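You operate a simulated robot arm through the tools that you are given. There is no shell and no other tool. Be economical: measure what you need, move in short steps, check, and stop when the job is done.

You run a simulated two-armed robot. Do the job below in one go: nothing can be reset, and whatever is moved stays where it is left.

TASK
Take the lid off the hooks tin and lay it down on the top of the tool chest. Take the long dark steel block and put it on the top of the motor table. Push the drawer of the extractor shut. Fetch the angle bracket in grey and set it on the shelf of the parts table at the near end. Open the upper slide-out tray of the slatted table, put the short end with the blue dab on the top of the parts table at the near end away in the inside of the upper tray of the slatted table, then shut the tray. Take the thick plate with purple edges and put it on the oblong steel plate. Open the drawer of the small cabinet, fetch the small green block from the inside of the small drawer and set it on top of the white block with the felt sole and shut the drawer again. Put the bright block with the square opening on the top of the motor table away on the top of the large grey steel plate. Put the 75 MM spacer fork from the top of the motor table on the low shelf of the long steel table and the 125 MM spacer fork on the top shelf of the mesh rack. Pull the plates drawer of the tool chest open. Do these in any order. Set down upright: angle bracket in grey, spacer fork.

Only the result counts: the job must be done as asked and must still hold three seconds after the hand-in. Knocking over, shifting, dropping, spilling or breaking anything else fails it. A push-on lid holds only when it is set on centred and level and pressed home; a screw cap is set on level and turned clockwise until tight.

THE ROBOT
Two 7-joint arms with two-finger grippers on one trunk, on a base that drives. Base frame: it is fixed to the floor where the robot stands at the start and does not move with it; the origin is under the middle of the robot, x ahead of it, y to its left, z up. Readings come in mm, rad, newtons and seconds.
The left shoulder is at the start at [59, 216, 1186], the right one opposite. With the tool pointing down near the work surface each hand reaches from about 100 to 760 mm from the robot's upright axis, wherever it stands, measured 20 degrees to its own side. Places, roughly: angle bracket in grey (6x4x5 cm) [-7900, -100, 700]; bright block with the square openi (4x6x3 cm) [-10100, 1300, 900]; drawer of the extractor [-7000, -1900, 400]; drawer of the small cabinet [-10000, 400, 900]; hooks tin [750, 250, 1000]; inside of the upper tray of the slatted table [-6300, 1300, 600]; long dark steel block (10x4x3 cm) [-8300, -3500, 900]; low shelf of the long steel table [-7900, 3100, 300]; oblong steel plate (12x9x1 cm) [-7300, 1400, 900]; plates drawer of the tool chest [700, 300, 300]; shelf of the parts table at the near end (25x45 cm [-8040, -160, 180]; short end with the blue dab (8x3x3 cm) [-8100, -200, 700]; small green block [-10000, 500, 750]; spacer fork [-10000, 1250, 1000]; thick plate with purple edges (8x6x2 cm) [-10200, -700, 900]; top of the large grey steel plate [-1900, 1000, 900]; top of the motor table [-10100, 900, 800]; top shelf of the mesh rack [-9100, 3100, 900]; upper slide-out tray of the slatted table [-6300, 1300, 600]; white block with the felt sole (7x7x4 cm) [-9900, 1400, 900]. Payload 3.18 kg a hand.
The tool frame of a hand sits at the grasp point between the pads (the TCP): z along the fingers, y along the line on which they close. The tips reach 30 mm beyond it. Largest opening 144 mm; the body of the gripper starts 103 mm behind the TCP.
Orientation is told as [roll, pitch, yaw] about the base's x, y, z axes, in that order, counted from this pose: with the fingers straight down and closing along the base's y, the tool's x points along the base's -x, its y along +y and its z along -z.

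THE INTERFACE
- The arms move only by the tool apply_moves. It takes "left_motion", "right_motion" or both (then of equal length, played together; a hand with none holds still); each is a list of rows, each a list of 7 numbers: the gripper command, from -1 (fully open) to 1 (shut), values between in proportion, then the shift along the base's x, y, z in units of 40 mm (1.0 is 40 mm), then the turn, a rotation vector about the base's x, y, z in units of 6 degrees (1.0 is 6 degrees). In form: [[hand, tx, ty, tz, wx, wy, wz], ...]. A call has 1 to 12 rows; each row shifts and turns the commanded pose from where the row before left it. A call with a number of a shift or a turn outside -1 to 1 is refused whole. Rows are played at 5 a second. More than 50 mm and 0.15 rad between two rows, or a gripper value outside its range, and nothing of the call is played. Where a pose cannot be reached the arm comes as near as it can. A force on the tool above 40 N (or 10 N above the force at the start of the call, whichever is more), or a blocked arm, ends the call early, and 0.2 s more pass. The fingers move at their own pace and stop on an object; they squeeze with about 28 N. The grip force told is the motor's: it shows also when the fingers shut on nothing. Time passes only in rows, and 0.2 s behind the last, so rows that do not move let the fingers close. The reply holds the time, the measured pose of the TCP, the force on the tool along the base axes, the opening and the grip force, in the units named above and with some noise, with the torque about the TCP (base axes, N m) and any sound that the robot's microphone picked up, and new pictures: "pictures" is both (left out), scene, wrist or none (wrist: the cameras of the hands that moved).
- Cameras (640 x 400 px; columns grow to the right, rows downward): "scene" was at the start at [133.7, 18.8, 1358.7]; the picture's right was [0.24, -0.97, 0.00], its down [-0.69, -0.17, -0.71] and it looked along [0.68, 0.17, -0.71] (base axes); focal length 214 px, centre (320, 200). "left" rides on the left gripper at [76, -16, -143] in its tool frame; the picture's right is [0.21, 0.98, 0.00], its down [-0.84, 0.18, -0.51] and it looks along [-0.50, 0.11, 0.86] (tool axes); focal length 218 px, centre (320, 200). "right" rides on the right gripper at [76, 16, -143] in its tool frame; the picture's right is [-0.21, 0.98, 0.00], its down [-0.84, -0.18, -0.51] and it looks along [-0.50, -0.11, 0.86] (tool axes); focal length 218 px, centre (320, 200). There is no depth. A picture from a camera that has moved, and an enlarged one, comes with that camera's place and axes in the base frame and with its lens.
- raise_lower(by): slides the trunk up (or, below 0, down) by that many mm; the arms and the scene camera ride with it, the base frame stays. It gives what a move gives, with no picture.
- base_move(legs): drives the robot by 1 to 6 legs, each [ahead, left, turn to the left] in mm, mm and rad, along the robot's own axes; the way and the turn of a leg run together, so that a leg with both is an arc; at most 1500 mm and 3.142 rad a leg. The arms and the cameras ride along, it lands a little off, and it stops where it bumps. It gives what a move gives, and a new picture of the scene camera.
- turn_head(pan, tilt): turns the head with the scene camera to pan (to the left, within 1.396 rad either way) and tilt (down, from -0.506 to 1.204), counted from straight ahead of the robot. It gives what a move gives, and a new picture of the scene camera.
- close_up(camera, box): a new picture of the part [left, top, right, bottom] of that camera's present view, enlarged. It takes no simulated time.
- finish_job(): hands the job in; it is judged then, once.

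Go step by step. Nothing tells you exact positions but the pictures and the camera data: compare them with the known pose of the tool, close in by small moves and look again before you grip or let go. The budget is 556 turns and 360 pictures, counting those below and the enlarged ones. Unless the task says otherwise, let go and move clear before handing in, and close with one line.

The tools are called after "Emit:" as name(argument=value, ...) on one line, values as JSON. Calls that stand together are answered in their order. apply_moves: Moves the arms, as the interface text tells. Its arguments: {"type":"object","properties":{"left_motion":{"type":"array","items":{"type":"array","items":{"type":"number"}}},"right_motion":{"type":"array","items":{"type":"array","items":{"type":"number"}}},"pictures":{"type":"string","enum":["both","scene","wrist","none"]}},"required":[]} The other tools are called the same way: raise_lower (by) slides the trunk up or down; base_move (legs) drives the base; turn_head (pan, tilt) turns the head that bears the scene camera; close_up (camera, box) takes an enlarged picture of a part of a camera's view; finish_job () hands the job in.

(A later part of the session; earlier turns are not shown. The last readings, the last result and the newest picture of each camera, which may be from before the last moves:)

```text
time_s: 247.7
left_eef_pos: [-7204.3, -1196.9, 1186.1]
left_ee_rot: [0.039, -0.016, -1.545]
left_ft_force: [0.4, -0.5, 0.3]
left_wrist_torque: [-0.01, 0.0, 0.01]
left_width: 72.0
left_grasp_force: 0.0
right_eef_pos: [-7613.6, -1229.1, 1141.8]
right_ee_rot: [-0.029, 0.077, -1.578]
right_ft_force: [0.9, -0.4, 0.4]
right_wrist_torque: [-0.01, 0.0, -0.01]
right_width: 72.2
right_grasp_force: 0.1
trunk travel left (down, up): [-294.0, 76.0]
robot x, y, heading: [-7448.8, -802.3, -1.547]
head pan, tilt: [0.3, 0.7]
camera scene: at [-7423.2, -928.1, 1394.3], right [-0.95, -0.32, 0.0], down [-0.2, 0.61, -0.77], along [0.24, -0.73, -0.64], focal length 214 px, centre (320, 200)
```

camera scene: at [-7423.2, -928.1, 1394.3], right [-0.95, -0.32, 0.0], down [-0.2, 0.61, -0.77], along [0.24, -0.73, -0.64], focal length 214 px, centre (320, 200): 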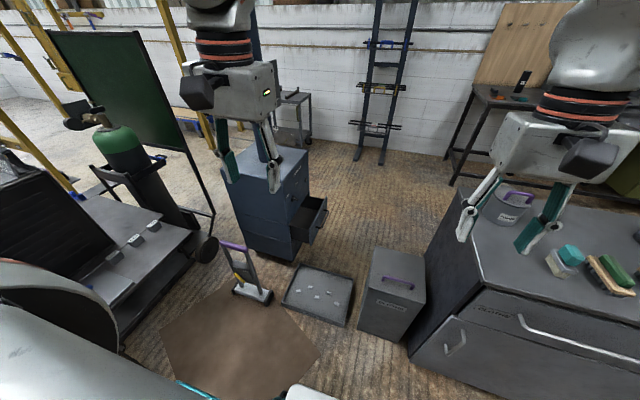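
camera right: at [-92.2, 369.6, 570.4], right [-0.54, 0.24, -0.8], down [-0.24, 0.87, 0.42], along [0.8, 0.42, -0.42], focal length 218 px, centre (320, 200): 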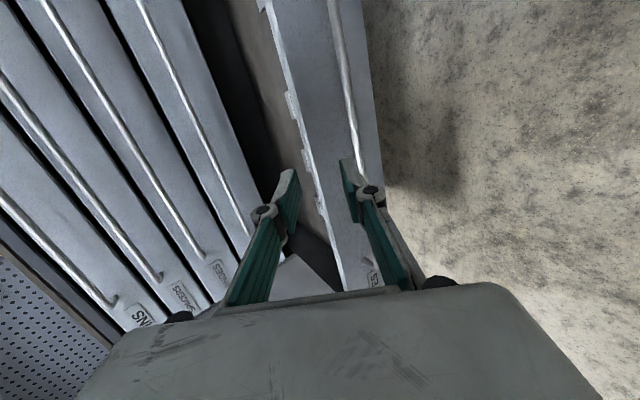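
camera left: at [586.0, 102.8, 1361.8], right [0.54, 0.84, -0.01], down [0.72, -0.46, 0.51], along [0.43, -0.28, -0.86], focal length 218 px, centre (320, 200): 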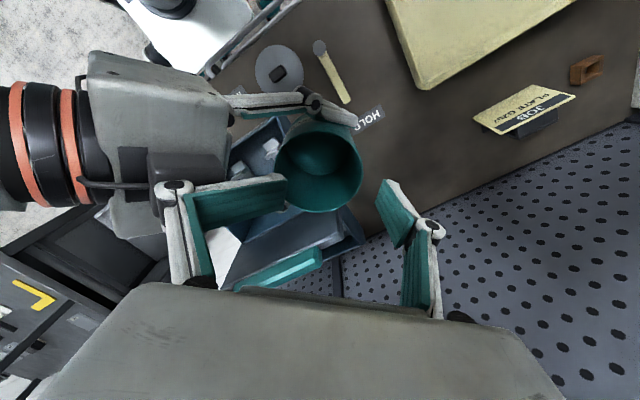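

Emit:
base_move(legs=[[0, -1050, 0], [1350, 0, 0], [0, 0, 1.547]])

Emit:
turn_head(pan=0.2, tilt=0.7)

```text
time_s: 259.3
left_eef_pos: [-8250.2, -1462.8, 1185.9]
left_ee_rot: [0.041, -0.014, -1.544]
left_ft_force: [0.7, 1.4, 0.1]
left_wrist_torque: [-0.03, 0.01, 0.02]
left_width: 71.8
left_grasp_force: 0.0
right_eef_pos: [-8662.1, -1495.4, 1141.5]
right_ee_rot: [-0.029, 0.076, -1.579]
right_ft_force: [-1.1, 1.2, 0.0]
right_wrist_torque: [-0.08, -0.01, -0.04]
right_width: 72.0
right_grasp_force: 0.0
trunk travel left (down, up): [-294.0, 76.0]
robot x, y, heading: [-8498.0, -1064.7, -1.55]
head pan, tilt: [0.3, 0.7]
stopped in leg 2: the robot was blocked; the commanded pose is now the measured one
camera scene: at [-8469.3, -1193.6, 1394.3], right [-0.95, -0.32, 0.0], down [-0.2, 0.61, -0.77], along [0.24, -0.73, -0.64], focal length 214 px, centre (320, 200)
```

scene: 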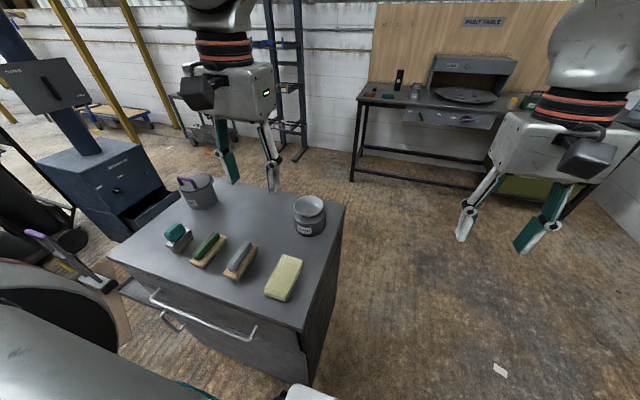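

```text
time_s: 259.9
left_eef_pos: [-8251.1, -1462.7, 1184.0]
left_ee_rot: [0.04, -0.011, -1.545]
left_ft_force: [0.0, -0.7, 0.3]
left_wrist_torque: [0.05, -0.01, -0.01]
left_width: 72.2
left_grasp_force: 0.0
right_eef_pos: [-8660.8, -1495.4, 1141.9]
right_ee_rot: [-0.031, 0.078, -1.58]
right_ft_force: [0.3, -0.4, -0.2]
right_wrist_torque: [0.01, -0.01, -0.04]
right_width: 71.9
right_grasp_force: 0.1
trunk travel left (down, up): [-294.0, 76.0]
robot x, y, heading: [-8496.0, -1069.4, -1.551]
head pan, tilt: [0.201, 0.7]
camera scene: at [-8477.1, -1197.3, 1394.3], right [-0.98, -0.22, 0.0], down [-0.14, 0.63, -0.76], along [0.17, -0.75, -0.64], focal length 214 px, centre (320, 200)
```

scene: 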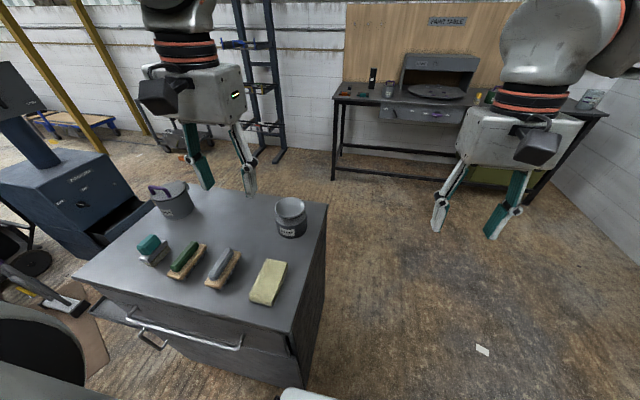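

Emit:
base_move(legs=[[-80, 0, 0], [0, -300, 0], [1170, 0, 0], [0, 0, 1.55]])

```text
time_s: 273.1
left_eef_pos: [-8374.1, -1908.0, 1183.8]
left_ee_rot: [0.041, -0.012, 0.025]
left_ft_force: [-0.3, -0.1, -0.1]
left_wrist_torque: [0.02, 0.04, 0.0]
left_width: 71.9
left_grasp_force: 0.1
right_eef_pos: [-8344.3, -2317.8, 1142.1]
right_ee_rot: [-0.031, 0.08, -0.011]
right_ft_force: [-0.2, -0.4, -1.3]
right_wrist_torque: [-0.02, 0.02, -0.01]
right_width: 72.2
right_grasp_force: 0.1
trunk travel left (down, up): [-294.0, 76.0]
robot x, y, heading: [-8772.2, -2157.3, 0.019]
head pan, tilt: [0.201, 0.7]
camera scene: at [-8643.1, -2135.0, 1394.3], right [0.22, -0.98, 0.0], down [-0.63, -0.14, -0.76], along [0.75, 0.17, -0.64], focal length 214 px, centre (320, 200)
```

scene: 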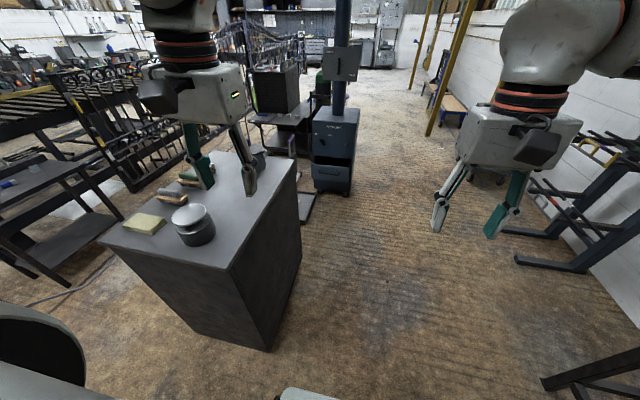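

Emit:
close_up(camera="scene", box=[260, 60, 420, 220])

```text
2.50 times, centred on (340, 140) of scene
camera zoom: at [-8643.1, -2135.0, 1394.3], right [0.22, -0.98, 0.0], down [-0.63, -0.14, -0.76], along [0.75, 0.17, -0.64], focal length 536 px, centre (270, 350)
```

zoom: 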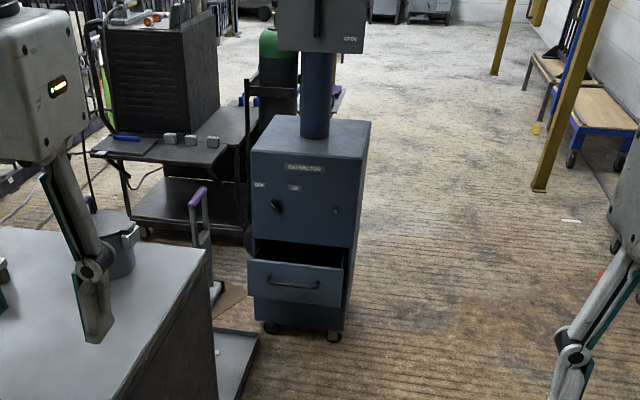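

Emit:
base_move(legs=[[0, 0, -0.019], [1020, 20, 0]])

Emit:
turn_head(pan=0.3, tilt=0.9)

```text
time_s: 277.9
left_eef_pos: [-7504.6, -1884.9, 1141.5]
left_ee_rot: [0.106, 0.098, -0.092]
left_ft_force: [-0.2, -0.3, -0.2]
left_wrist_torque: [0.0, -0.01, -0.06]
left_width: 72.0
left_grasp_force: 0.1
right_eef_pos: [-7425.8, -2306.9, 1143.2]
right_ee_rot: [-0.033, 0.078, -0.03]
right_ft_force: [0.5, 0.4, 0.1]
right_wrist_torque: [-0.03, 0.06, 0.01]
right_width: 72.2
right_grasp_force: 0.0
trunk travel left (down, up): [-294.0, 76.0]
robot x, y, heading: [-7852.2, -2140.0, -0.001]
head pan, tilt: [0.201, 0.7]
stopped in leg 2: the robot was blocked; the commanded pose is now the measured one
camera scene: at [-7720.9, -2116.1, 1394.3], right [0.2, -0.98, 0.0], down [-0.63, -0.13, -0.76], along [0.75, 0.15, -0.65], focal length 214 px, centre (320, 200)
```

scene: 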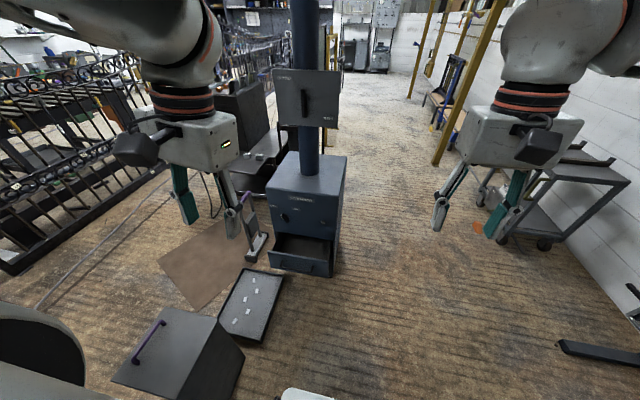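

```text
time_s: 278.7
left_eef_pos: [-7504.6, -1885.7, 1142.1]
left_ee_rot: [0.106, 0.092, -0.094]
left_ft_force: [0.2, -0.3, 0.6]
left_wrist_torque: [-0.03, -0.02, 0.01]
left_width: 72.0
left_grasp_force: 0.0
right_eef_pos: [-7425.9, -2305.7, 1142.0]
right_ee_rot: [-0.037, 0.081, -0.032]
right_ft_force: [0.3, -0.1, 0.2]
right_wrist_torque: [0.02, 0.0, 0.0]
right_width: 72.2
right_grasp_force: 0.2
trunk travel left (down, up): [-294.0, 76.0]
robot x, y, heading: [-7855.6, -2138.4, -0.001]
head pan, tilt: [0.3, 0.901]
camera scene: at [-7731.3, -2110.0, 1377.4], right [0.29, -0.96, 0.0], down [-0.75, -0.23, -0.62], along [0.59, 0.18, -0.79], focal length 214 px, centre (320, 200)
```

scene: 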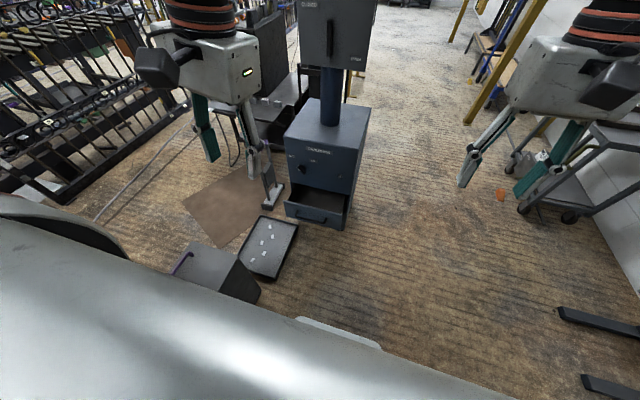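

Emit:
turn_head(pan=1.35, tilt=0.6)

```text
time_s: 280.0
left_eef_pos: [-7504.1, -1885.0, 1142.2]
left_ee_rot: [0.106, 0.093, -0.096]
left_ft_force: [-0.5, 0.0, -0.2]
left_wrist_torque: [0.0, 0.03, -0.02]
left_width: 72.2
left_grasp_force: 0.0
right_eef_pos: [-7427.1, -2305.5, 1142.0]
right_ee_rot: [-0.038, 0.081, -0.031]
right_ft_force: [0.9, -0.3, -0.5]
right_wrist_torque: [0.03, -0.01, 0.03]
right_width: 71.8
right_grasp_force: 0.1
trunk travel left (down, up): [-294.0, 76.0]
robot x, y, heading: [-7855.7, -2142.6, -0.004]
head pan, tilt: [1.349, 0.6]
camera scene: at [-7784.1, -2045.8, 1401.9], right [0.97, -0.22, 0.0], down [-0.13, -0.56, -0.82], along [0.18, 0.8, -0.57], focal length 214 px, centre (320, 200)
```

scene: 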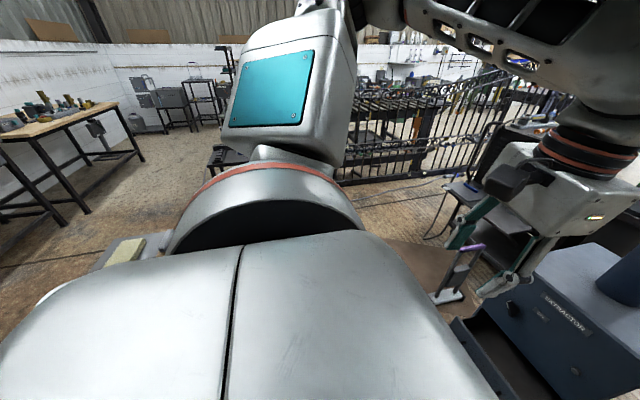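

Emit:
base_move(legs=[[-20, -60, 0], [170, 0, 0]])

```text
time_s: 282.0
left_eef_pos: [-7488.7, -1910.2, 1126.9]
left_ee_rot: [0.099, 0.128, -0.106]
left_ft_force: [-0.1, 0.0, -0.2]
left_wrist_torque: [-0.03, -0.01, 0.0]
left_width: 72.1
left_grasp_force: 0.0
right_eef_pos: [-7357.9, -2334.8, 1150.0]
right_ee_rot: [-0.047, 0.068, 0.007]
right_ft_force: [-0.2, 1.4, 0.4]
right_wrist_torque: [-0.16, -0.06, -0.01]
right_width: 72.0
right_grasp_force: 0.1
trunk travel left (down, up): [-294.0, 76.0]
robot x, y, heading: [-7780.3, -2195.4, 0.037]
head pan, tilt: [1.349, 0.6]
stopped in leg 2: the robot was blocked; the commanded pose is now the measured one
camera scene: at [-7728.4, -2087.7, 1403.0], right [0.98, -0.18, 0.01], down [-0.1, -0.57, -0.82], along [0.16, 0.8, -0.58], focal length 214 px, centre (320, 200)
```

scene: 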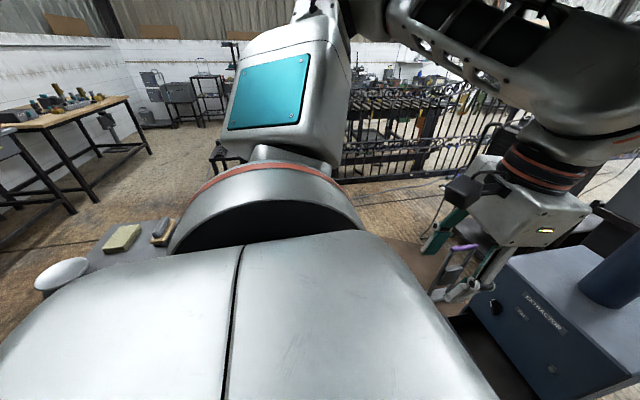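

Emit:
turn_head(pan=0.6, tilt=-0.2)

```text
time_s: 283.1
left_eef_pos: [-7487.1, -1912.4, 1123.4]
left_ee_rot: [0.098, 0.128, -0.112]
left_ft_force: [-0.3, 0.0, 0.5]
left_wrist_torque: [-0.01, 0.03, 0.01]
left_width: 72.4
left_grasp_force: 0.1
right_eef_pos: [-7358.4, -2339.1, 1147.6]
right_ee_rot: [-0.047, 0.068, 0.004]
right_ft_force: [0.5, 0.1, 0.0]
right_wrist_torque: [-0.01, 0.01, 0.0]
right_width: 71.8
right_grasp_force: 0.0
trunk travel left (down, up): [-294.0, 76.0]
robot x, y, heading: [-7781.5, -2197.5, 0.037]
head pan, tilt: [0.6, -0.201]
camera scene: at [-7678.5, -2125.7, 1475.1], right [0.59, -0.81, 0.02], down [0.17, 0.1, -0.98], along [0.79, 0.58, 0.19], focal length 214 px, centre (320, 200)
```

scene: 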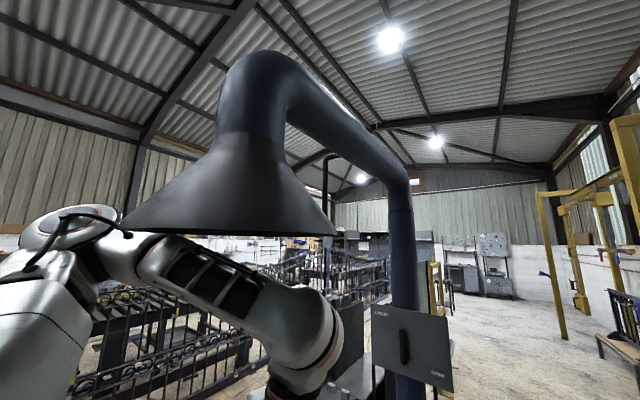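

The extractor hood hangs right over the left arm. I back off, and lower trunk to pass beneath it.

Emit:
base_move(legs=[[-250, 0, -0.037]])

Emit:
close_up(camera="scene", box=[100, 20, 500, 270])

```text
time_s: 284.9
left_eef_pos: [-7720.1, -1944.9, 1128.2]
left_ee_rot: [0.126, 0.137, -0.152]
left_ft_force: [-0.5, 0.1, 0.1]
left_wrist_torque: [0.01, 0.0, 0.03]
left_width: 72.1
left_grasp_force: 0.1
right_eef_pos: [-7608.3, -2376.4, 1143.2]
right_ee_rot: [-0.03, 0.075, -0.036]
right_ft_force: [0.3, -0.2, 1.3]
right_wrist_torque: [-0.03, -0.01, -0.03]
right_width: 72.1
right_grasp_force: 0.1
trunk travel left (down, up): [-294.0, 76.0]
robot x, y, heading: [-8030.8, -2201.1, -0.005]
head pan, tilt: [0.6, -0.201]
camera scene: at [-7916.7, -2155.8, 1475.6], right [0.56, -0.83, 0.0], down [0.17, 0.11, -0.98], along [0.81, 0.55, 0.2], focal length 214 px, centre (320, 200)
```

scene: 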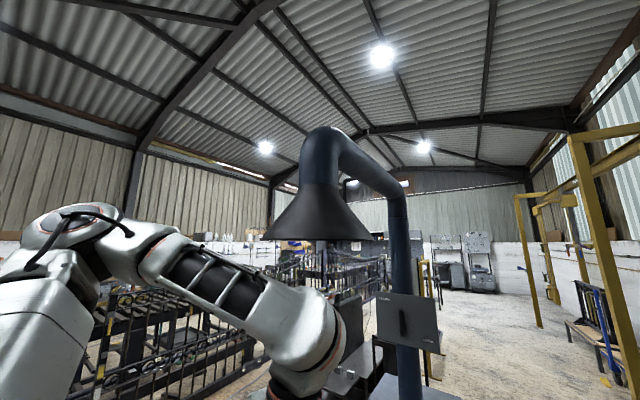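

```text
1.60 times, centred on (300, 145) of scene
camera zoom: at [-7916.7, -2155.8, 1475.6], right [0.56, -0.83, 0.0], down [0.17, 0.11, -0.98], along [0.81, 0.55, 0.2], focal length 343 px, centre (352, 288)
```

zoom: 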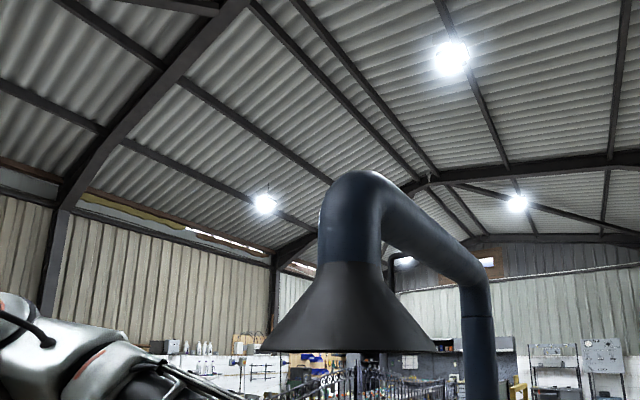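

Emit:
raise_lower(by=-250)

Emit:
turn_head(pan=0.5, tilt=0.3)

```text
time_s: 287.5
left_eef_pos: [-7704.6, -1946.7, 724.4]
left_ee_rot: [-0.007, 0.812, -0.219]
left_ft_force: [0.0, 0.2, 0.6]
left_wrist_torque: [0.0, -0.05, -0.02]
left_width: 71.9
left_grasp_force: 0.1
right_eef_pos: [-7608.9, -2377.0, 894.3]
right_ee_rot: [-0.031, 0.074, -0.036]
right_ft_force: [0.6, 0.8, -0.2]
right_wrist_torque: [0.0, -0.03, -0.02]
right_width: 71.9
right_grasp_force: 0.1
trunk travel left (down, up): [-44.0, 326.0]
robot x, y, heading: [-8030.7, -2202.7, -0.012]
head pan, tilt: [0.6, -0.201]
```

```text
time_s: 288.5
left_eef_pos: [-7705.6, -1946.0, 723.3]
left_ee_rot: [-0.008, 0.816, -0.217]
left_ft_force: [0.5, 0.0, -0.6]
left_wrist_torque: [-0.04, 0.01, 0.0]
left_width: 72.2
left_grasp_force: 0.1
right_eef_pos: [-7608.4, -2375.9, 893.1]
right_ee_rot: [-0.029, 0.076, -0.037]
right_ft_force: [0.1, 0.6, -0.5]
right_wrist_torque: [0.0, 0.02, 0.0]
right_width: 71.9
right_grasp_force: 0.0
trunk travel left (down, up): [-44.0, 326.0]
robot x, y, heading: [-8028.7, -2202.8, -0.01]
head pan, tilt: [0.499, 0.3]
camera scene: at [-7692.0, -2160.0, 1142.7], right [0.47, -0.88, 0.0], down [-0.26, -0.14, -0.96], along [0.84, 0.45, -0.29], focal length 214 px, centre (320, 200)
```

scene: 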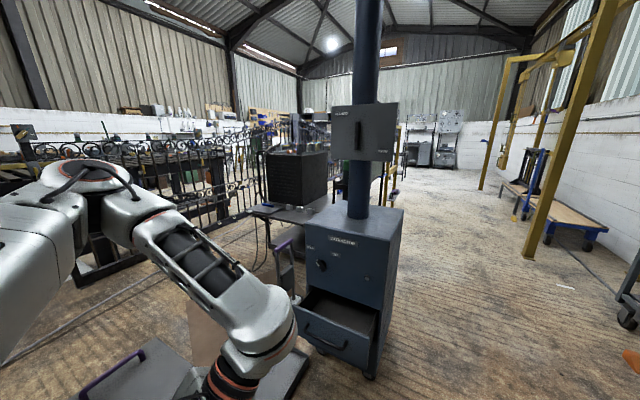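

Emit:
apply_moves(left_motion=[[1, 0.8, 0, 0, 0, -1, 0.3], [1, 0.8, 0, 0, 0, -1, 0.3], [1, 0.8, 0, 0, 0, -1, 0.3], [1, 0.8, 0, 0, 0, -1, 0.3], [1, 0.8, 0, 0, 0, -1, 0.3], [1, 0.8, 0, 0, 0, -1, 0.3], [1, 0.8, 0, 0, 0, -1, 0.3], [1, 0, 0, 0, 0, -0.8, 0], [1, 0, 0, 0, 0, 0, 0]], pictures="scene")

```text
time_s: 290.5
left_eef_pos: [-7481.0, -1946.3, 722.4]
left_ee_rot: [0.055, 0.001, 0.044]
left_ft_force: [-0.1, -0.1, -0.7]
left_wrist_torque: [0.0, -0.02, -0.06]
left_width: 0.0
left_grasp_force: 27.7
right_eef_pos: [-7607.0, -2377.2, 891.4]
right_ee_rot: [-0.028, 0.077, -0.036]
right_ft_force: [0.3, -0.7, 0.2]
right_wrist_torque: [-0.01, 0.01, 0.0]
right_width: 71.9
right_grasp_force: 0.0
trunk travel left (down, up): [-44.0, 326.0]
robot x, y, heading: [-8028.1, -2201.8, -0.011]
head pan, tilt: [0.499, 0.3]
camera scene: at [-7691.7, -2160.0, 1142.4], right [0.47, -0.88, 0.0], down [-0.26, -0.14, -0.96], along [0.84, 0.45, -0.3], focal length 214 px, centre (320, 200)
```

scene: 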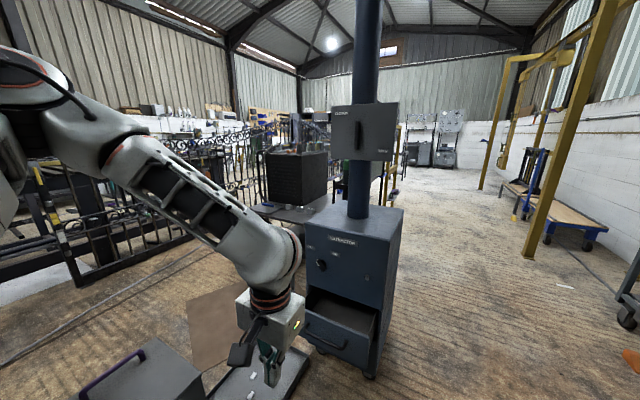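

Emit:
apply_moves(left_motion=[[1, 0, 0, -1, 0, 0, 0], [1, 0, 0, -1, 0, 0, 0], [1, 0, 0, -1, 0, 0, 0], [1, 0.3, 0, -1, 0, 0, 0], [1, 0.3, 0, -1, 0, 0, 0], [1, 0.3, 0, -1, 0, 0, 0], [1, 0.3, 0, -1, 0, 0, 0], [1, 0, 0, 0, 0, 0, 0]], pictures="none")

Emit:
base_move(legs=[[200, 0, 0.01]])

```text
time_s: 292.3
left_eef_pos: [-7432.4, -1946.0, 444.7]
left_ee_rot: [0.056, 0.003, 0.043]
left_ft_force: [0.4, 0.2, 0.3]
left_wrist_torque: [-0.01, 0.0, 0.04]
left_width: 0.0
left_grasp_force: 27.9
right_eef_pos: [-7608.8, -2377.6, 893.8]
right_ee_rot: [-0.03, 0.075, -0.036]
right_ft_force: [-0.1, 0.1, -0.1]
right_wrist_torque: [-0.02, 0.0, -0.02]
right_width: 72.0
right_grasp_force: 0.1
trunk travel left (down, up): [-44.0, 326.0]
robot x, y, heading: [-8031.9, -2201.6, -0.008]
head pan, tilt: [0.499, 0.3]
```

```text
time_s: 293.9
left_eef_pos: [-7235.5, -1940.8, 443.7]
left_ee_rot: [0.055, 0.005, 0.054]
left_ft_force: [-0.5, -0.3, 1.2]
left_wrist_torque: [0.01, 0.02, 0.03]
left_width: 0.2
left_grasp_force: 27.6
right_eef_pos: [-7406.6, -2373.9, 893.1]
right_ee_rot: [-0.031, 0.077, -0.027]
right_ft_force: [1.3, 0.5, -0.3]
right_wrist_torque: [0.0, 0.02, -0.01]
right_width: 72.1
right_grasp_force: 0.2
trunk travel left (down, up): [-44.0, 326.0]
robot x, y, heading: [-7832.1, -2203.7, 0.006]
head pan, tilt: [0.499, 0.3]
camera scene: at [-7492.0, -2157.4, 1142.4], right [0.48, -0.88, 0.0], down [-0.26, -0.14, -0.96], along [0.84, 0.46, -0.3], focal length 214 px, centre (320, 200)
```

scene: 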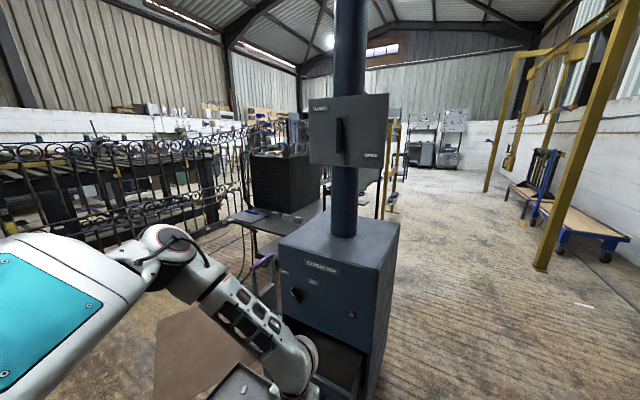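

Emit:
base_move(legs=[[70, 0, 0]])

Emit:
apply_moves(left_motion=[[1, 0.1, 0, -0.1, 0, 0, 0]], pictures="wrist")

```text
time_s: 294.9
left_eef_pos: [-7164.8, -1942.0, 444.5]
left_ee_rot: [0.056, 0.003, 0.054]
left_ft_force: [0.4, -0.5, -0.2]
left_wrist_torque: [0.0, 0.0, -0.02]
left_width: 0.0
left_grasp_force: 28.0
right_eef_pos: [-7336.0, -2372.3, 893.2]
right_ee_rot: [-0.03, 0.077, -0.026]
right_ft_force: [-0.4, -0.2, 1.4]
right_wrist_torque: [0.01, 0.05, 0.0]
right_width: 71.9
right_grasp_force: 0.0
trunk travel left (down, up): [-44.0, 326.0]
robot x, y, heading: [-7760.5, -2201.9, 0.004]
head pan, tilt: [0.499, 0.3]
camera scene: at [-7422.1, -2157.3, 1142.4], right [0.48, -0.88, 0.0], down [-0.26, -0.14, -0.96], along [0.84, 0.46, -0.3], focal length 214 px, centre (320, 200)
```

scene: 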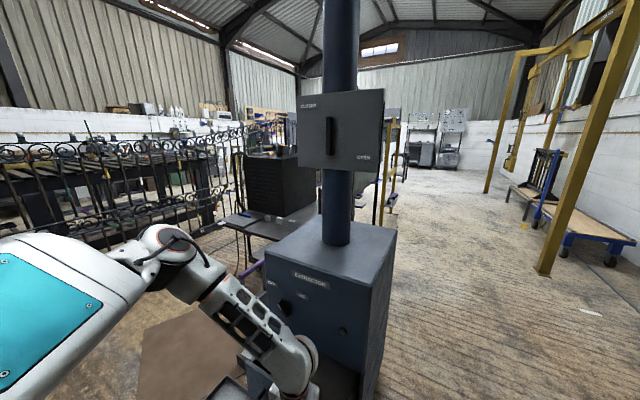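

```text
time_s: 295.3
left_eef_pos: [-7161.7, -1940.7, 441.0]
left_ee_rot: [0.059, 0.003, 0.054]
left_ft_force: [0.0, 0.4, 0.0]
left_wrist_torque: [-0.02, 0.02, 0.05]
left_width: 0.1
left_grasp_force: 27.7
right_eef_pos: [-7336.6, -2373.0, 891.8]
right_ee_rot: [-0.03, 0.077, -0.027]
right_ft_force: [-0.6, 0.6, 0.0]
right_wrist_torque: [0.0, -0.02, 0.0]
right_width: 72.0
right_grasp_force: 0.0
trunk travel left (down, up): [-44.0, 326.0]
robot x, y, heading: [-7757.4, -2200.7, 0.001]
head pan, tilt: [0.499, 0.3]
camera left: at [-7237.3, -1969.7, 582.5], right [-0.26, 0.96, 0.06], down [0.83, 0.2, 0.51], along [0.48, 0.18, -0.86], focal length 218 px, centre (320, 200)
```

left: 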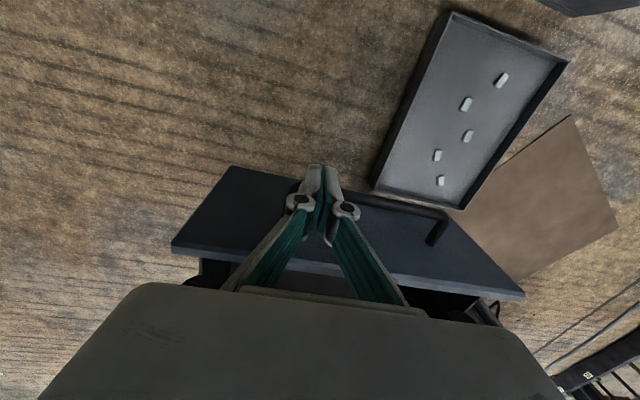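

Emit:
base_move(legs=[[130, 0, 0]])

Emit:
apply_moves(left_motion=[[1, 0.3, 0, 0, 0, 0, 0], [1, 0.3, 0, 0, 0, 0, 0]], pictures="wrist")

```text
time_s: 296.6
left_eef_pos: [-7032.2, -1940.3, 438.9]
left_ee_rot: [0.058, 0.002, 0.053]
left_ft_force: [-0.6, 0.4, -0.7]
left_wrist_torque: [0.0, 0.03, -0.02]
left_width: 0.2
left_grasp_force: 27.9
right_eef_pos: [-7207.4, -2372.5, 892.9]
right_ee_rot: [-0.03, 0.077, -0.026]
right_ft_force: [-0.3, 0.4, 0.6]
right_wrist_torque: [0.0, 0.01, 0.03]
right_width: 71.9
right_grasp_force: 0.0
trunk travel left (down, up): [-44.0, 326.0]
robot x, y, heading: [-7628.7, -2200.9, -0.002]
head pan, tilt: [0.499, 0.3]
camera scene: at [-7292.9, -2156.9, 1142.4], right [0.48, -0.88, 0.0], down [-0.26, -0.14, -0.96], along [0.84, 0.46, -0.3], focal length 214 px, centre (320, 200)
```

scene: 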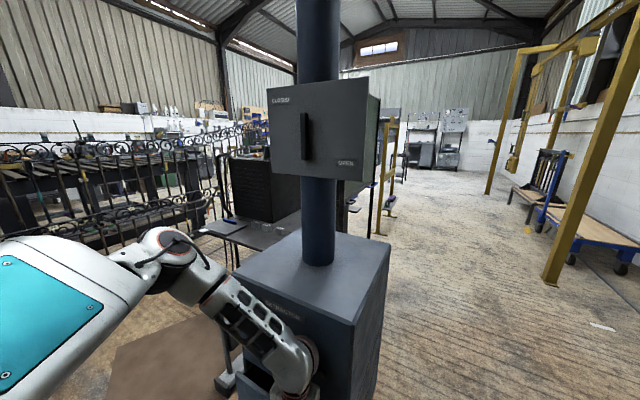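

```text
time_s: 297.1
left_eef_pos: [-7024.0, -1940.6, 437.0]
left_ee_rot: [0.058, 0.016, 0.049]
left_ft_force: [-13.8, 1.2, 8.1]
left_wrist_torque: [-0.29, -2.38, -0.27]
left_width: 0.0
left_grasp_force: 27.6
right_eef_pos: [-7209.3, -2371.8, 894.6]
right_ee_rot: [-0.03, 0.078, -0.024]
right_ft_force: [0.0, -0.5, 0.5]
right_wrist_torque: [0.01, -0.01, 0.03]
right_width: 71.9
right_grasp_force: 0.1
trunk travel left (down, up): [-44.0, 326.0]
robot x, y, heading: [-7635.8, -2204.3, 0.004]
head pan, tilt: [0.499, 0.3]
stopped in row 2 (left hand): the force on the tool passed its limit at 54 N (the readings are from after the stop); the commanded pose is now the measured one
camera left: at [-7098.0, -1968.6, 581.3], right [-0.25, 0.97, 0.06], down [0.84, 0.19, 0.5], along [0.47, 0.18, -0.86], focal length 218 px, centre (320, 200)
```

left: 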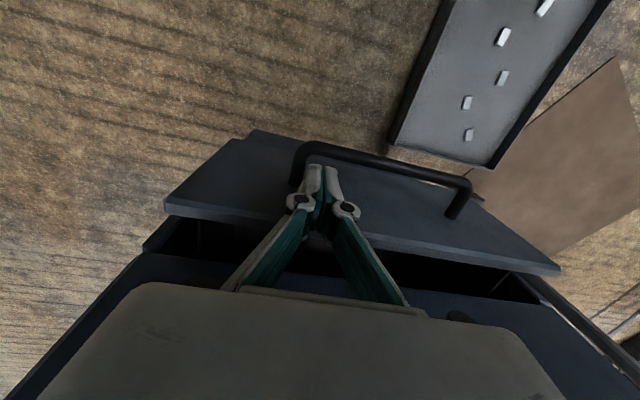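

Emit:
apply_moves(left_motion=[[1, 0.25, 0, 0, 0, 0, 0], [1, 0.25, 0, 0, 0, 0, 0], [1, 0.25, 0, 0, 0, 0, 0]], pictures="wrist")

```text
time_s: 297.5
left_eef_pos: [-7026.7, -1939.9, 435.1]
left_ee_rot: [0.056, 0.026, 0.047]
left_ft_force: [-7.2, -2.3, 3.2]
left_wrist_torque: [0.25, -1.15, -0.28]
left_width: 0.2
left_grasp_force: 27.8
right_eef_pos: [-7207.8, -2371.2, 891.6]
right_ee_rot: [-0.03, 0.077, -0.022]
right_ft_force: [-0.3, 0.3, -0.7]
right_wrist_torque: [0.0, 0.04, -0.01]
right_width: 72.1
right_grasp_force: 0.0
trunk travel left (down, up): [-44.0, 326.0]
robot x, y, heading: [-7634.4, -2203.3, 0.005]
head pan, tilt: [0.499, 0.3]
stopped in row 1 (left hand): the force on the tool passed its limit at 50 N (the readings are from after the stop); the commanded pose is now the measured one
camera left: at [-7098.1, -1968.3, 580.2], right [-0.25, 0.97, 0.06], down [0.85, 0.19, 0.49], along [0.47, 0.18, -0.87], focal length 218 px, centre (320, 200)
```

left: 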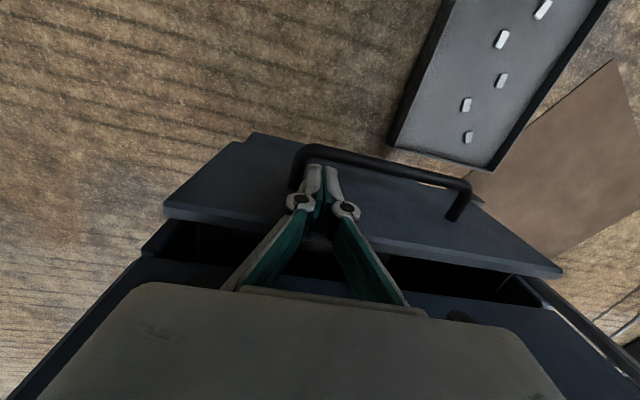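

Palm touches the extractor body above the drawer. I back off, tilt the fingers forward and push with the tips.

Emit:
apply_moves(left_motion=[[1, -1, 0, 0, 0, 0, 0], [1, -1, 0, 0, 0, -1, 0], [1, 0, 0, 0, 0, -1, 0], [1, 0, 0, 0, 0, -1, 0], [1, 0, 0, 0, 0, -1, 0], [1, 0, 0, 0, 0, -1, 0], [1, 0, 0, 0, 0, -1, 0], [1, 0, 0, 0, 0, -1, 0], [1, 0, 0, 0, 0, 0, 0]], pictures="wrist")

```text
time_s: 299.5
left_eef_pos: [-7104.2, -1941.1, 436.3]
left_ee_rot: [0.015, -0.709, 0.064]
left_ft_force: [1.1, 0.3, 0.4]
left_wrist_torque: [0.02, -0.03, -0.02]
left_width: 0.2
left_grasp_force: 28.2
right_eef_pos: [-7207.1, -2372.0, 892.9]
right_ee_rot: [-0.031, 0.076, -0.025]
right_ft_force: [-0.5, 0.4, -0.1]
right_wrist_torque: [-0.04, 0.02, 0.0]
right_width: 72.3
right_grasp_force: 0.0
trunk travel left (down, up): [-44.0, 326.0]
robot x, y, heading: [-7630.9, -2200.5, 0.001]
head pan, tilt: [0.499, 0.3]
camera left: at [-7253.8, -1968.3, 495.1], right [-0.23, 0.97, -0.12], down [0.3, 0.19, 0.94], along [0.93, 0.18, -0.33], focal length 218 px, centre (320, 200)
```

left: 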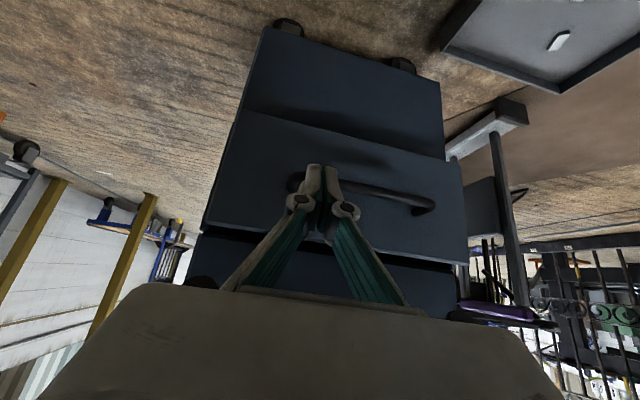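

Emit:
apply_moves(left_motion=[[1, 0, -1, 0, 0, 0, 0], [1, 0, -0.8, -0.2, 0, 0, 0], [1, 0.8, 0, 0, 0, 0, 0], [1, 0.5, 0, 0, 0, 0, 0], [1, 0.5, 0, 0, 0, 0, 0], [1, 0.5, 0, 0, 0, 0, 0], [1, 0.5, 0, 0, 0, 0, 0], [1, 0.5, 0, 0, 0, 0, 0]], pictures="wrist")

```text
time_s: 301.1
left_eef_pos: [-6996.0, -1977.1, 443.5]
left_ee_rot: [0.013, -0.683, 0.062]
left_ft_force: [-6.0, 0.3, 3.9]
left_wrist_torque: [0.0, -0.03, -0.06]
left_width: 0.0
left_grasp_force: 28.0
left hand out of reach, approached as far as the arm can: row 1, 2
right_eef_pos: [-7207.8, -2371.1, 891.4]
right_ee_rot: [-0.031, 0.077, -0.023]
right_ft_force: [-0.4, -0.2, -0.5]
right_wrist_torque: [-0.04, 0.0, -0.02]
right_width: 71.8
right_grasp_force: 0.2
trunk travel left (down, up): [-44.0, 326.0]
robot x, y, heading: [-7631.1, -2201.6, 0.005]
head pan, tilt: [0.499, 0.3]
stopped in row 8 (left hand): the force on the tool passed its limit at 55 N (the readings are from after the stop); the commanded pose is now the measured one
camera left: at [-7144.8, -2004.0, 507.1], right [-0.23, 0.97, -0.12], down [0.32, 0.19, 0.93], along [0.92, 0.17, -0.35], focal length 218 px, centre (320, 200)
```

left: 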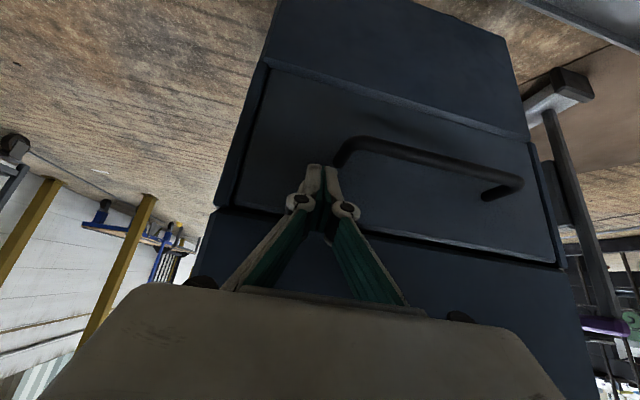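

Emit:
apply_moves(left_motion=[[1, 0.25, 0, 0, 0, 0, 0], [1, 0.25, 0, 0, 0, 0, 0], [1, 0.25, 0, 0, 0, 0, 0]], pictures="none")

Emit:
apply_moves(left_motion=[[1, -1, 0, 0, 0, 0, 0], [1, -1, 0, 0, 0, 0, 0], [1, -1, 0, 0, 0, 0, 0], [1, 0, 0, 0, 0, 0, 0]], pictures="wrist")

Emit:
close_up(camera="left", box=[180, 0, 520, 290])

```text
time_s: 301.5
left_eef_pos: [-6996.1, -1977.3, 439.7]
left_ee_rot: [0.011, -0.668, 0.061]
left_ft_force: [-4.8, -0.8, 2.7]
left_wrist_torque: [-0.09, 0.01, -0.04]
left_width: 0.0
left_grasp_force: 27.5
right_eef_pos: [-7209.4, -2368.4, 892.4]
right_ee_rot: [-0.032, 0.079, -0.021]
right_ft_force: [0.4, 1.2, 0.2]
right_wrist_torque: [-0.02, 0.05, 0.0]
right_width: 71.9
right_grasp_force: 0.1
trunk travel left (down, up): [-44.0, 326.0]
robot x, y, heading: [-7631.9, -2202.5, 0.007]
head pan, tilt: [0.499, 0.3]
stopped in row 2 (left hand): the force on the tool passed its limit at 50 N (the readings are from after the stop); the commanded pose is now the measured one
```

```text
time_s: 302.5
left_eef_pos: [-7113.2, -1971.6, 443.4]
left_ee_rot: [0.007, -0.667, 0.063]
left_ft_force: [-0.5, -0.2, -0.7]
left_wrist_torque: [0.04, 0.0, -0.03]
left_width: 0.0
left_grasp_force: 27.6
left hand out of reach, approached as far as the arm can: row 3
right_eef_pos: [-7208.6, -2369.8, 893.2]
right_ee_rot: [-0.029, 0.079, -0.02]
right_ft_force: [0.0, -0.1, -0.8]
right_wrist_torque: [-0.02, -0.03, 0.04]
right_width: 72.0
right_grasp_force: 0.0
trunk travel left (down, up): [-44.0, 326.0]
robot x, y, heading: [-7635.3, -2198.6, 0.005]
head pan, tilt: [0.499, 0.3]
camera left: at [-7261.0, -1999.4, 509.9], right [-0.23, 0.97, -0.12], down [0.33, 0.2, 0.92], along [0.91, 0.17, -0.37], focal length 218 px, centre (320, 200)
```

left: 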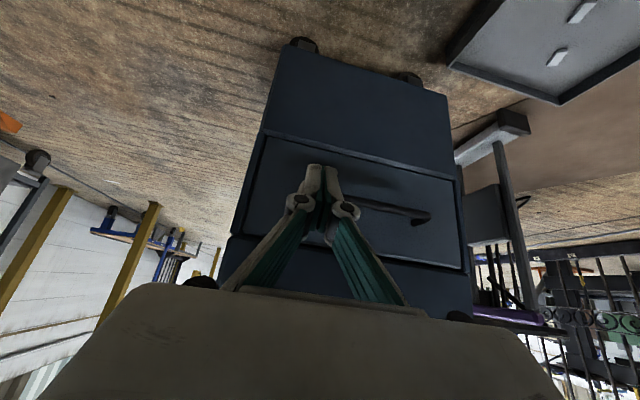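

```text
1.38 times, centred on (350, 145) of left
camera zoom: at [-7261.0, -1999.4, 509.9], right [-0.23, 0.97, -0.12], down [0.33, 0.2, 0.92], along [0.91, 0.17, -0.37], focal length 301 px, centre (279, 276)
```

zoom: 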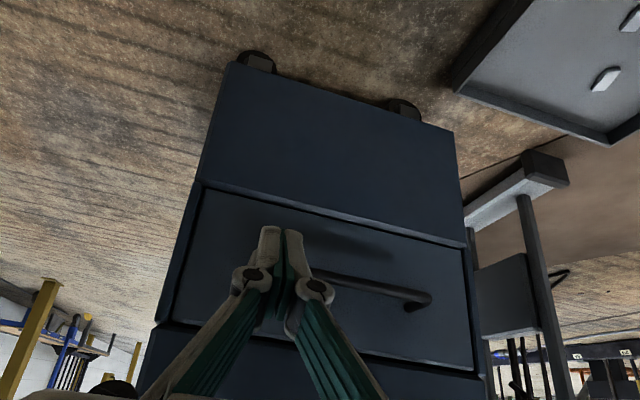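

Drawer is shut. Now strafe away south, raise the trunk and head for the long dark block on the south bench.

Emit:
base_move(legs=[[0, -400, 0]])

Emit:
raise_lower(by=250)

Emit:
apply_moves(left_motion=[[0, 0, 0, 1, 0, 1, 0], [0, 0, 0, 1, 0, 1, 0], [0, 0, 0, 1, 0, 1, 0], [0, 0, 0, 1, 0, 1, 0], [0, 0, 0, 1, 0, 1, 0], [0, 0, 0, 1, 0, 1, 0], [0, 0, 0, 1, 0, 0.4, 0], [0, 0, 0, 1, 0, 0, 0], [0, 0, 0, 1, 0, 0, 0], [0, 0, 0, 1, 0, 0, 0]], pictures="none")

Emit:
turn_head(pan=-1.39, tilt=0.4)

```text
time_s: 306.5
left_eef_pos: [-7110.7, -2366.2, 443.7]
left_ee_rot: [0.01, -0.668, 0.062]
left_ft_force: [-0.3, 0.0, 0.2]
left_wrist_torque: [0.01, 0.01, -0.04]
left_width: 0.0
left_grasp_force: 27.9
right_eef_pos: [-7205.4, -2764.9, 892.4]
right_ee_rot: [-0.03, 0.079, -0.019]
right_ft_force: [-1.5, -0.1, 0.9]
right_wrist_torque: [0.03, 0.02, -0.02]
right_width: 72.0
right_grasp_force: 0.1
trunk travel left (down, up): [-44.0, 326.0]
robot x, y, heading: [-7631.7, -2596.6, 0.008]
head pan, tilt: [0.499, 0.3]
camera scene: at [-7292.2, -2549.6, 1142.6], right [0.49, -0.87, 0.0], down [-0.26, -0.14, -0.96], along [0.84, 0.46, -0.3], focal length 214 px, centre (320, 200)
```

scene: 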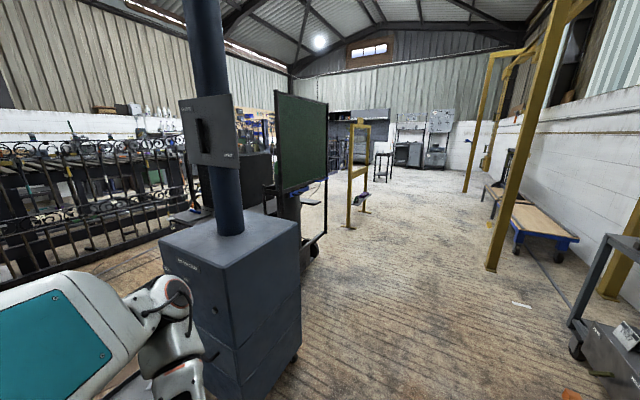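

```text
time_s: 309.1
left_eef_pos: [-6993.1, -2365.7, 1047.3]
left_ee_rot: [-0.172, -1.365, 0.224]
left_ft_force: [0.3, 0.4, -0.8]
left_wrist_torque: [0.0, 0.0, -0.04]
left_width: 0.0
left_grasp_force: 27.5
right_eef_pos: [-7205.7, -2766.0, 1142.0]
right_ee_rot: [-0.029, 0.08, -0.02]
right_ft_force: [0.4, 0.4, -0.3]
right_wrist_torque: [-0.02, 0.06, 0.01]
right_width: 71.9
right_grasp_force: 0.1
trunk travel left (down, up): [-294.0, 76.0]
robot x, y, heading: [-7631.8, -2595.4, 0.007]
head pan, tilt: [0.499, 0.3]
```

```text
time_s: 311.3
left_eef_pos: [-6990.3, -2351.8, 1390.9]
left_ee_rot: [0.011, -0.7, 0.057]
left_ft_force: [-0.5, -0.3, 0.0]
left_wrist_torque: [-0.03, 0.02, -0.01]
left_width: 72.0
left_grasp_force: 0.0
left hand out of reach, approached as far as the arm can: row 9, 10
right_eef_pos: [-7204.0, -2765.5, 1142.9]
right_ee_rot: [-0.029, 0.077, -0.021]
right_ft_force: [0.1, -0.5, -0.4]
right_wrist_torque: [-0.03, 0.0, -0.02]
right_width: 71.9
right_grasp_force: 0.1
trunk travel left (down, up): [-294.0, 76.0]
robot x, y, heading: [-7630.2, -2593.6, 0.01]
head pan, tilt: [0.499, 0.3]
```

```text
time_s: 313.1
left_eef_pos: [-6989.6, -2351.1, 1390.7]
left_ee_rot: [0.011, -0.7, 0.059]
left_ft_force: [1.0, -0.2, 0.1]
left_wrist_torque: [0.02, -0.01, -0.01]
left_width: 72.3
left_grasp_force: 0.1
right_eef_pos: [-7205.3, -2764.3, 1142.3]
right_ee_rot: [-0.03, 0.078, -0.019]
right_ft_force: [-0.1, -0.4, 0.9]
right_wrist_torque: [0.02, 0.04, 0.0]
right_width: 71.9
right_grasp_force: 0.0
trunk travel left (down, up): [-294.0, 76.0]
robot x, y, heading: [-7630.8, -2593.2, 0.001]
head pan, tilt: [-1.389, 0.4]
camera scene: at [-7567.3, -2687.3, 1421.1], right [-0.98, -0.19, 0.0], down [-0.07, 0.38, -0.92], along [0.17, -0.9, -0.39], focal length 214 px, centre (320, 200)
```

scene: 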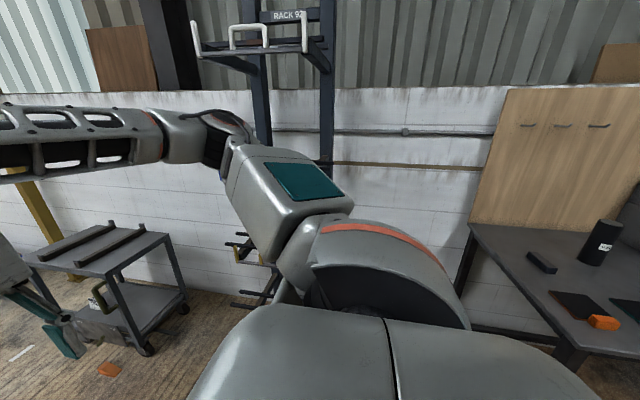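

Emit:
base_move(legs=[[-390, 0, 0], [0, 0, -1.571], [120, 0, 0]])

Emit:
turn_head(pan=-0.3, tilt=0.75)

```text
time_s: 320.3
left_eef_pos: [-7772.2, -3358.4, 1390.9]
left_ee_rot: [0.01, -0.7, -1.507]
left_ft_force: [-0.5, 0.4, -0.4]
left_wrist_torque: [0.0, 0.01, 0.0]
left_width: 71.9
left_grasp_force: 0.0
right_eef_pos: [-8187.3, -3145.2, 1143.0]
right_ee_rot: [-0.029, 0.077, -1.586]
right_ft_force: [0.5, -0.6, 0.3]
right_wrist_torque: [0.06, 0.0, -0.02]
right_width: 71.9
right_grasp_force: 0.1
trunk travel left (down, up): [-294.0, 76.0]
robot x, y, heading: [-8019.4, -2717.2, -1.557]
head pan, tilt: [-1.389, 0.4]
camera scene: at [-8110.6, -2782.9, 1421.2], right [-0.19, 0.98, 0.0], down [0.38, 0.08, -0.92], along [-0.9, -0.18, -0.39], focal length 214 px, centre (320, 200)
```

scene: 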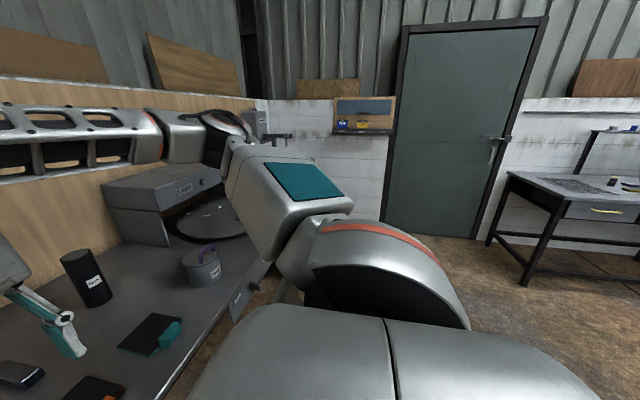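

```text
time_s: 321.6
left_eef_pos: [-7772.3, -3357.3, 1390.7]
left_ee_rot: [0.012, -0.701, -1.506]
left_ft_force: [0.0, 0.5, 0.5]
left_wrist_torque: [0.0, 0.03, 0.01]
left_width: 72.0
left_grasp_force: 0.1
right_eef_pos: [-8187.1, -3144.8, 1142.9]
right_ee_rot: [-0.029, 0.076, -1.586]
right_ft_force: [0.1, 0.6, 0.3]
right_wrist_torque: [-0.01, 0.01, 0.0]
right_width: 71.9
right_grasp_force: 0.1
trunk travel left (down, up): [-294.0, 76.0]
robot x, y, heading: [-8024.6, -2717.2, -1.56]
head pan, tilt: [-0.3, 0.75]
camera scene: at [-8043.3, -2843.6, 1390.1], right [-0.96, 0.28, 0.0], down [0.19, 0.65, -0.73], along [-0.21, -0.7, -0.68], focal length 214 px, centre (320, 200)
```

scene: 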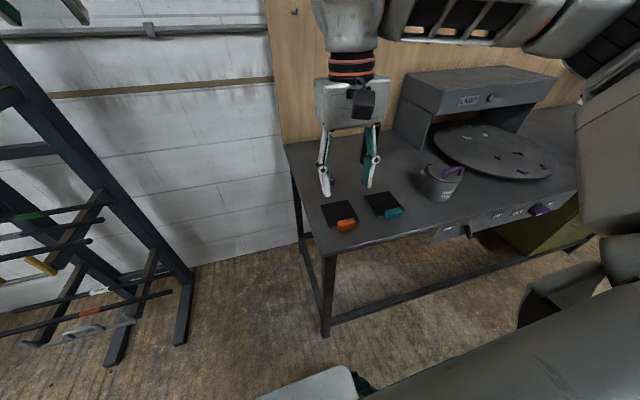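

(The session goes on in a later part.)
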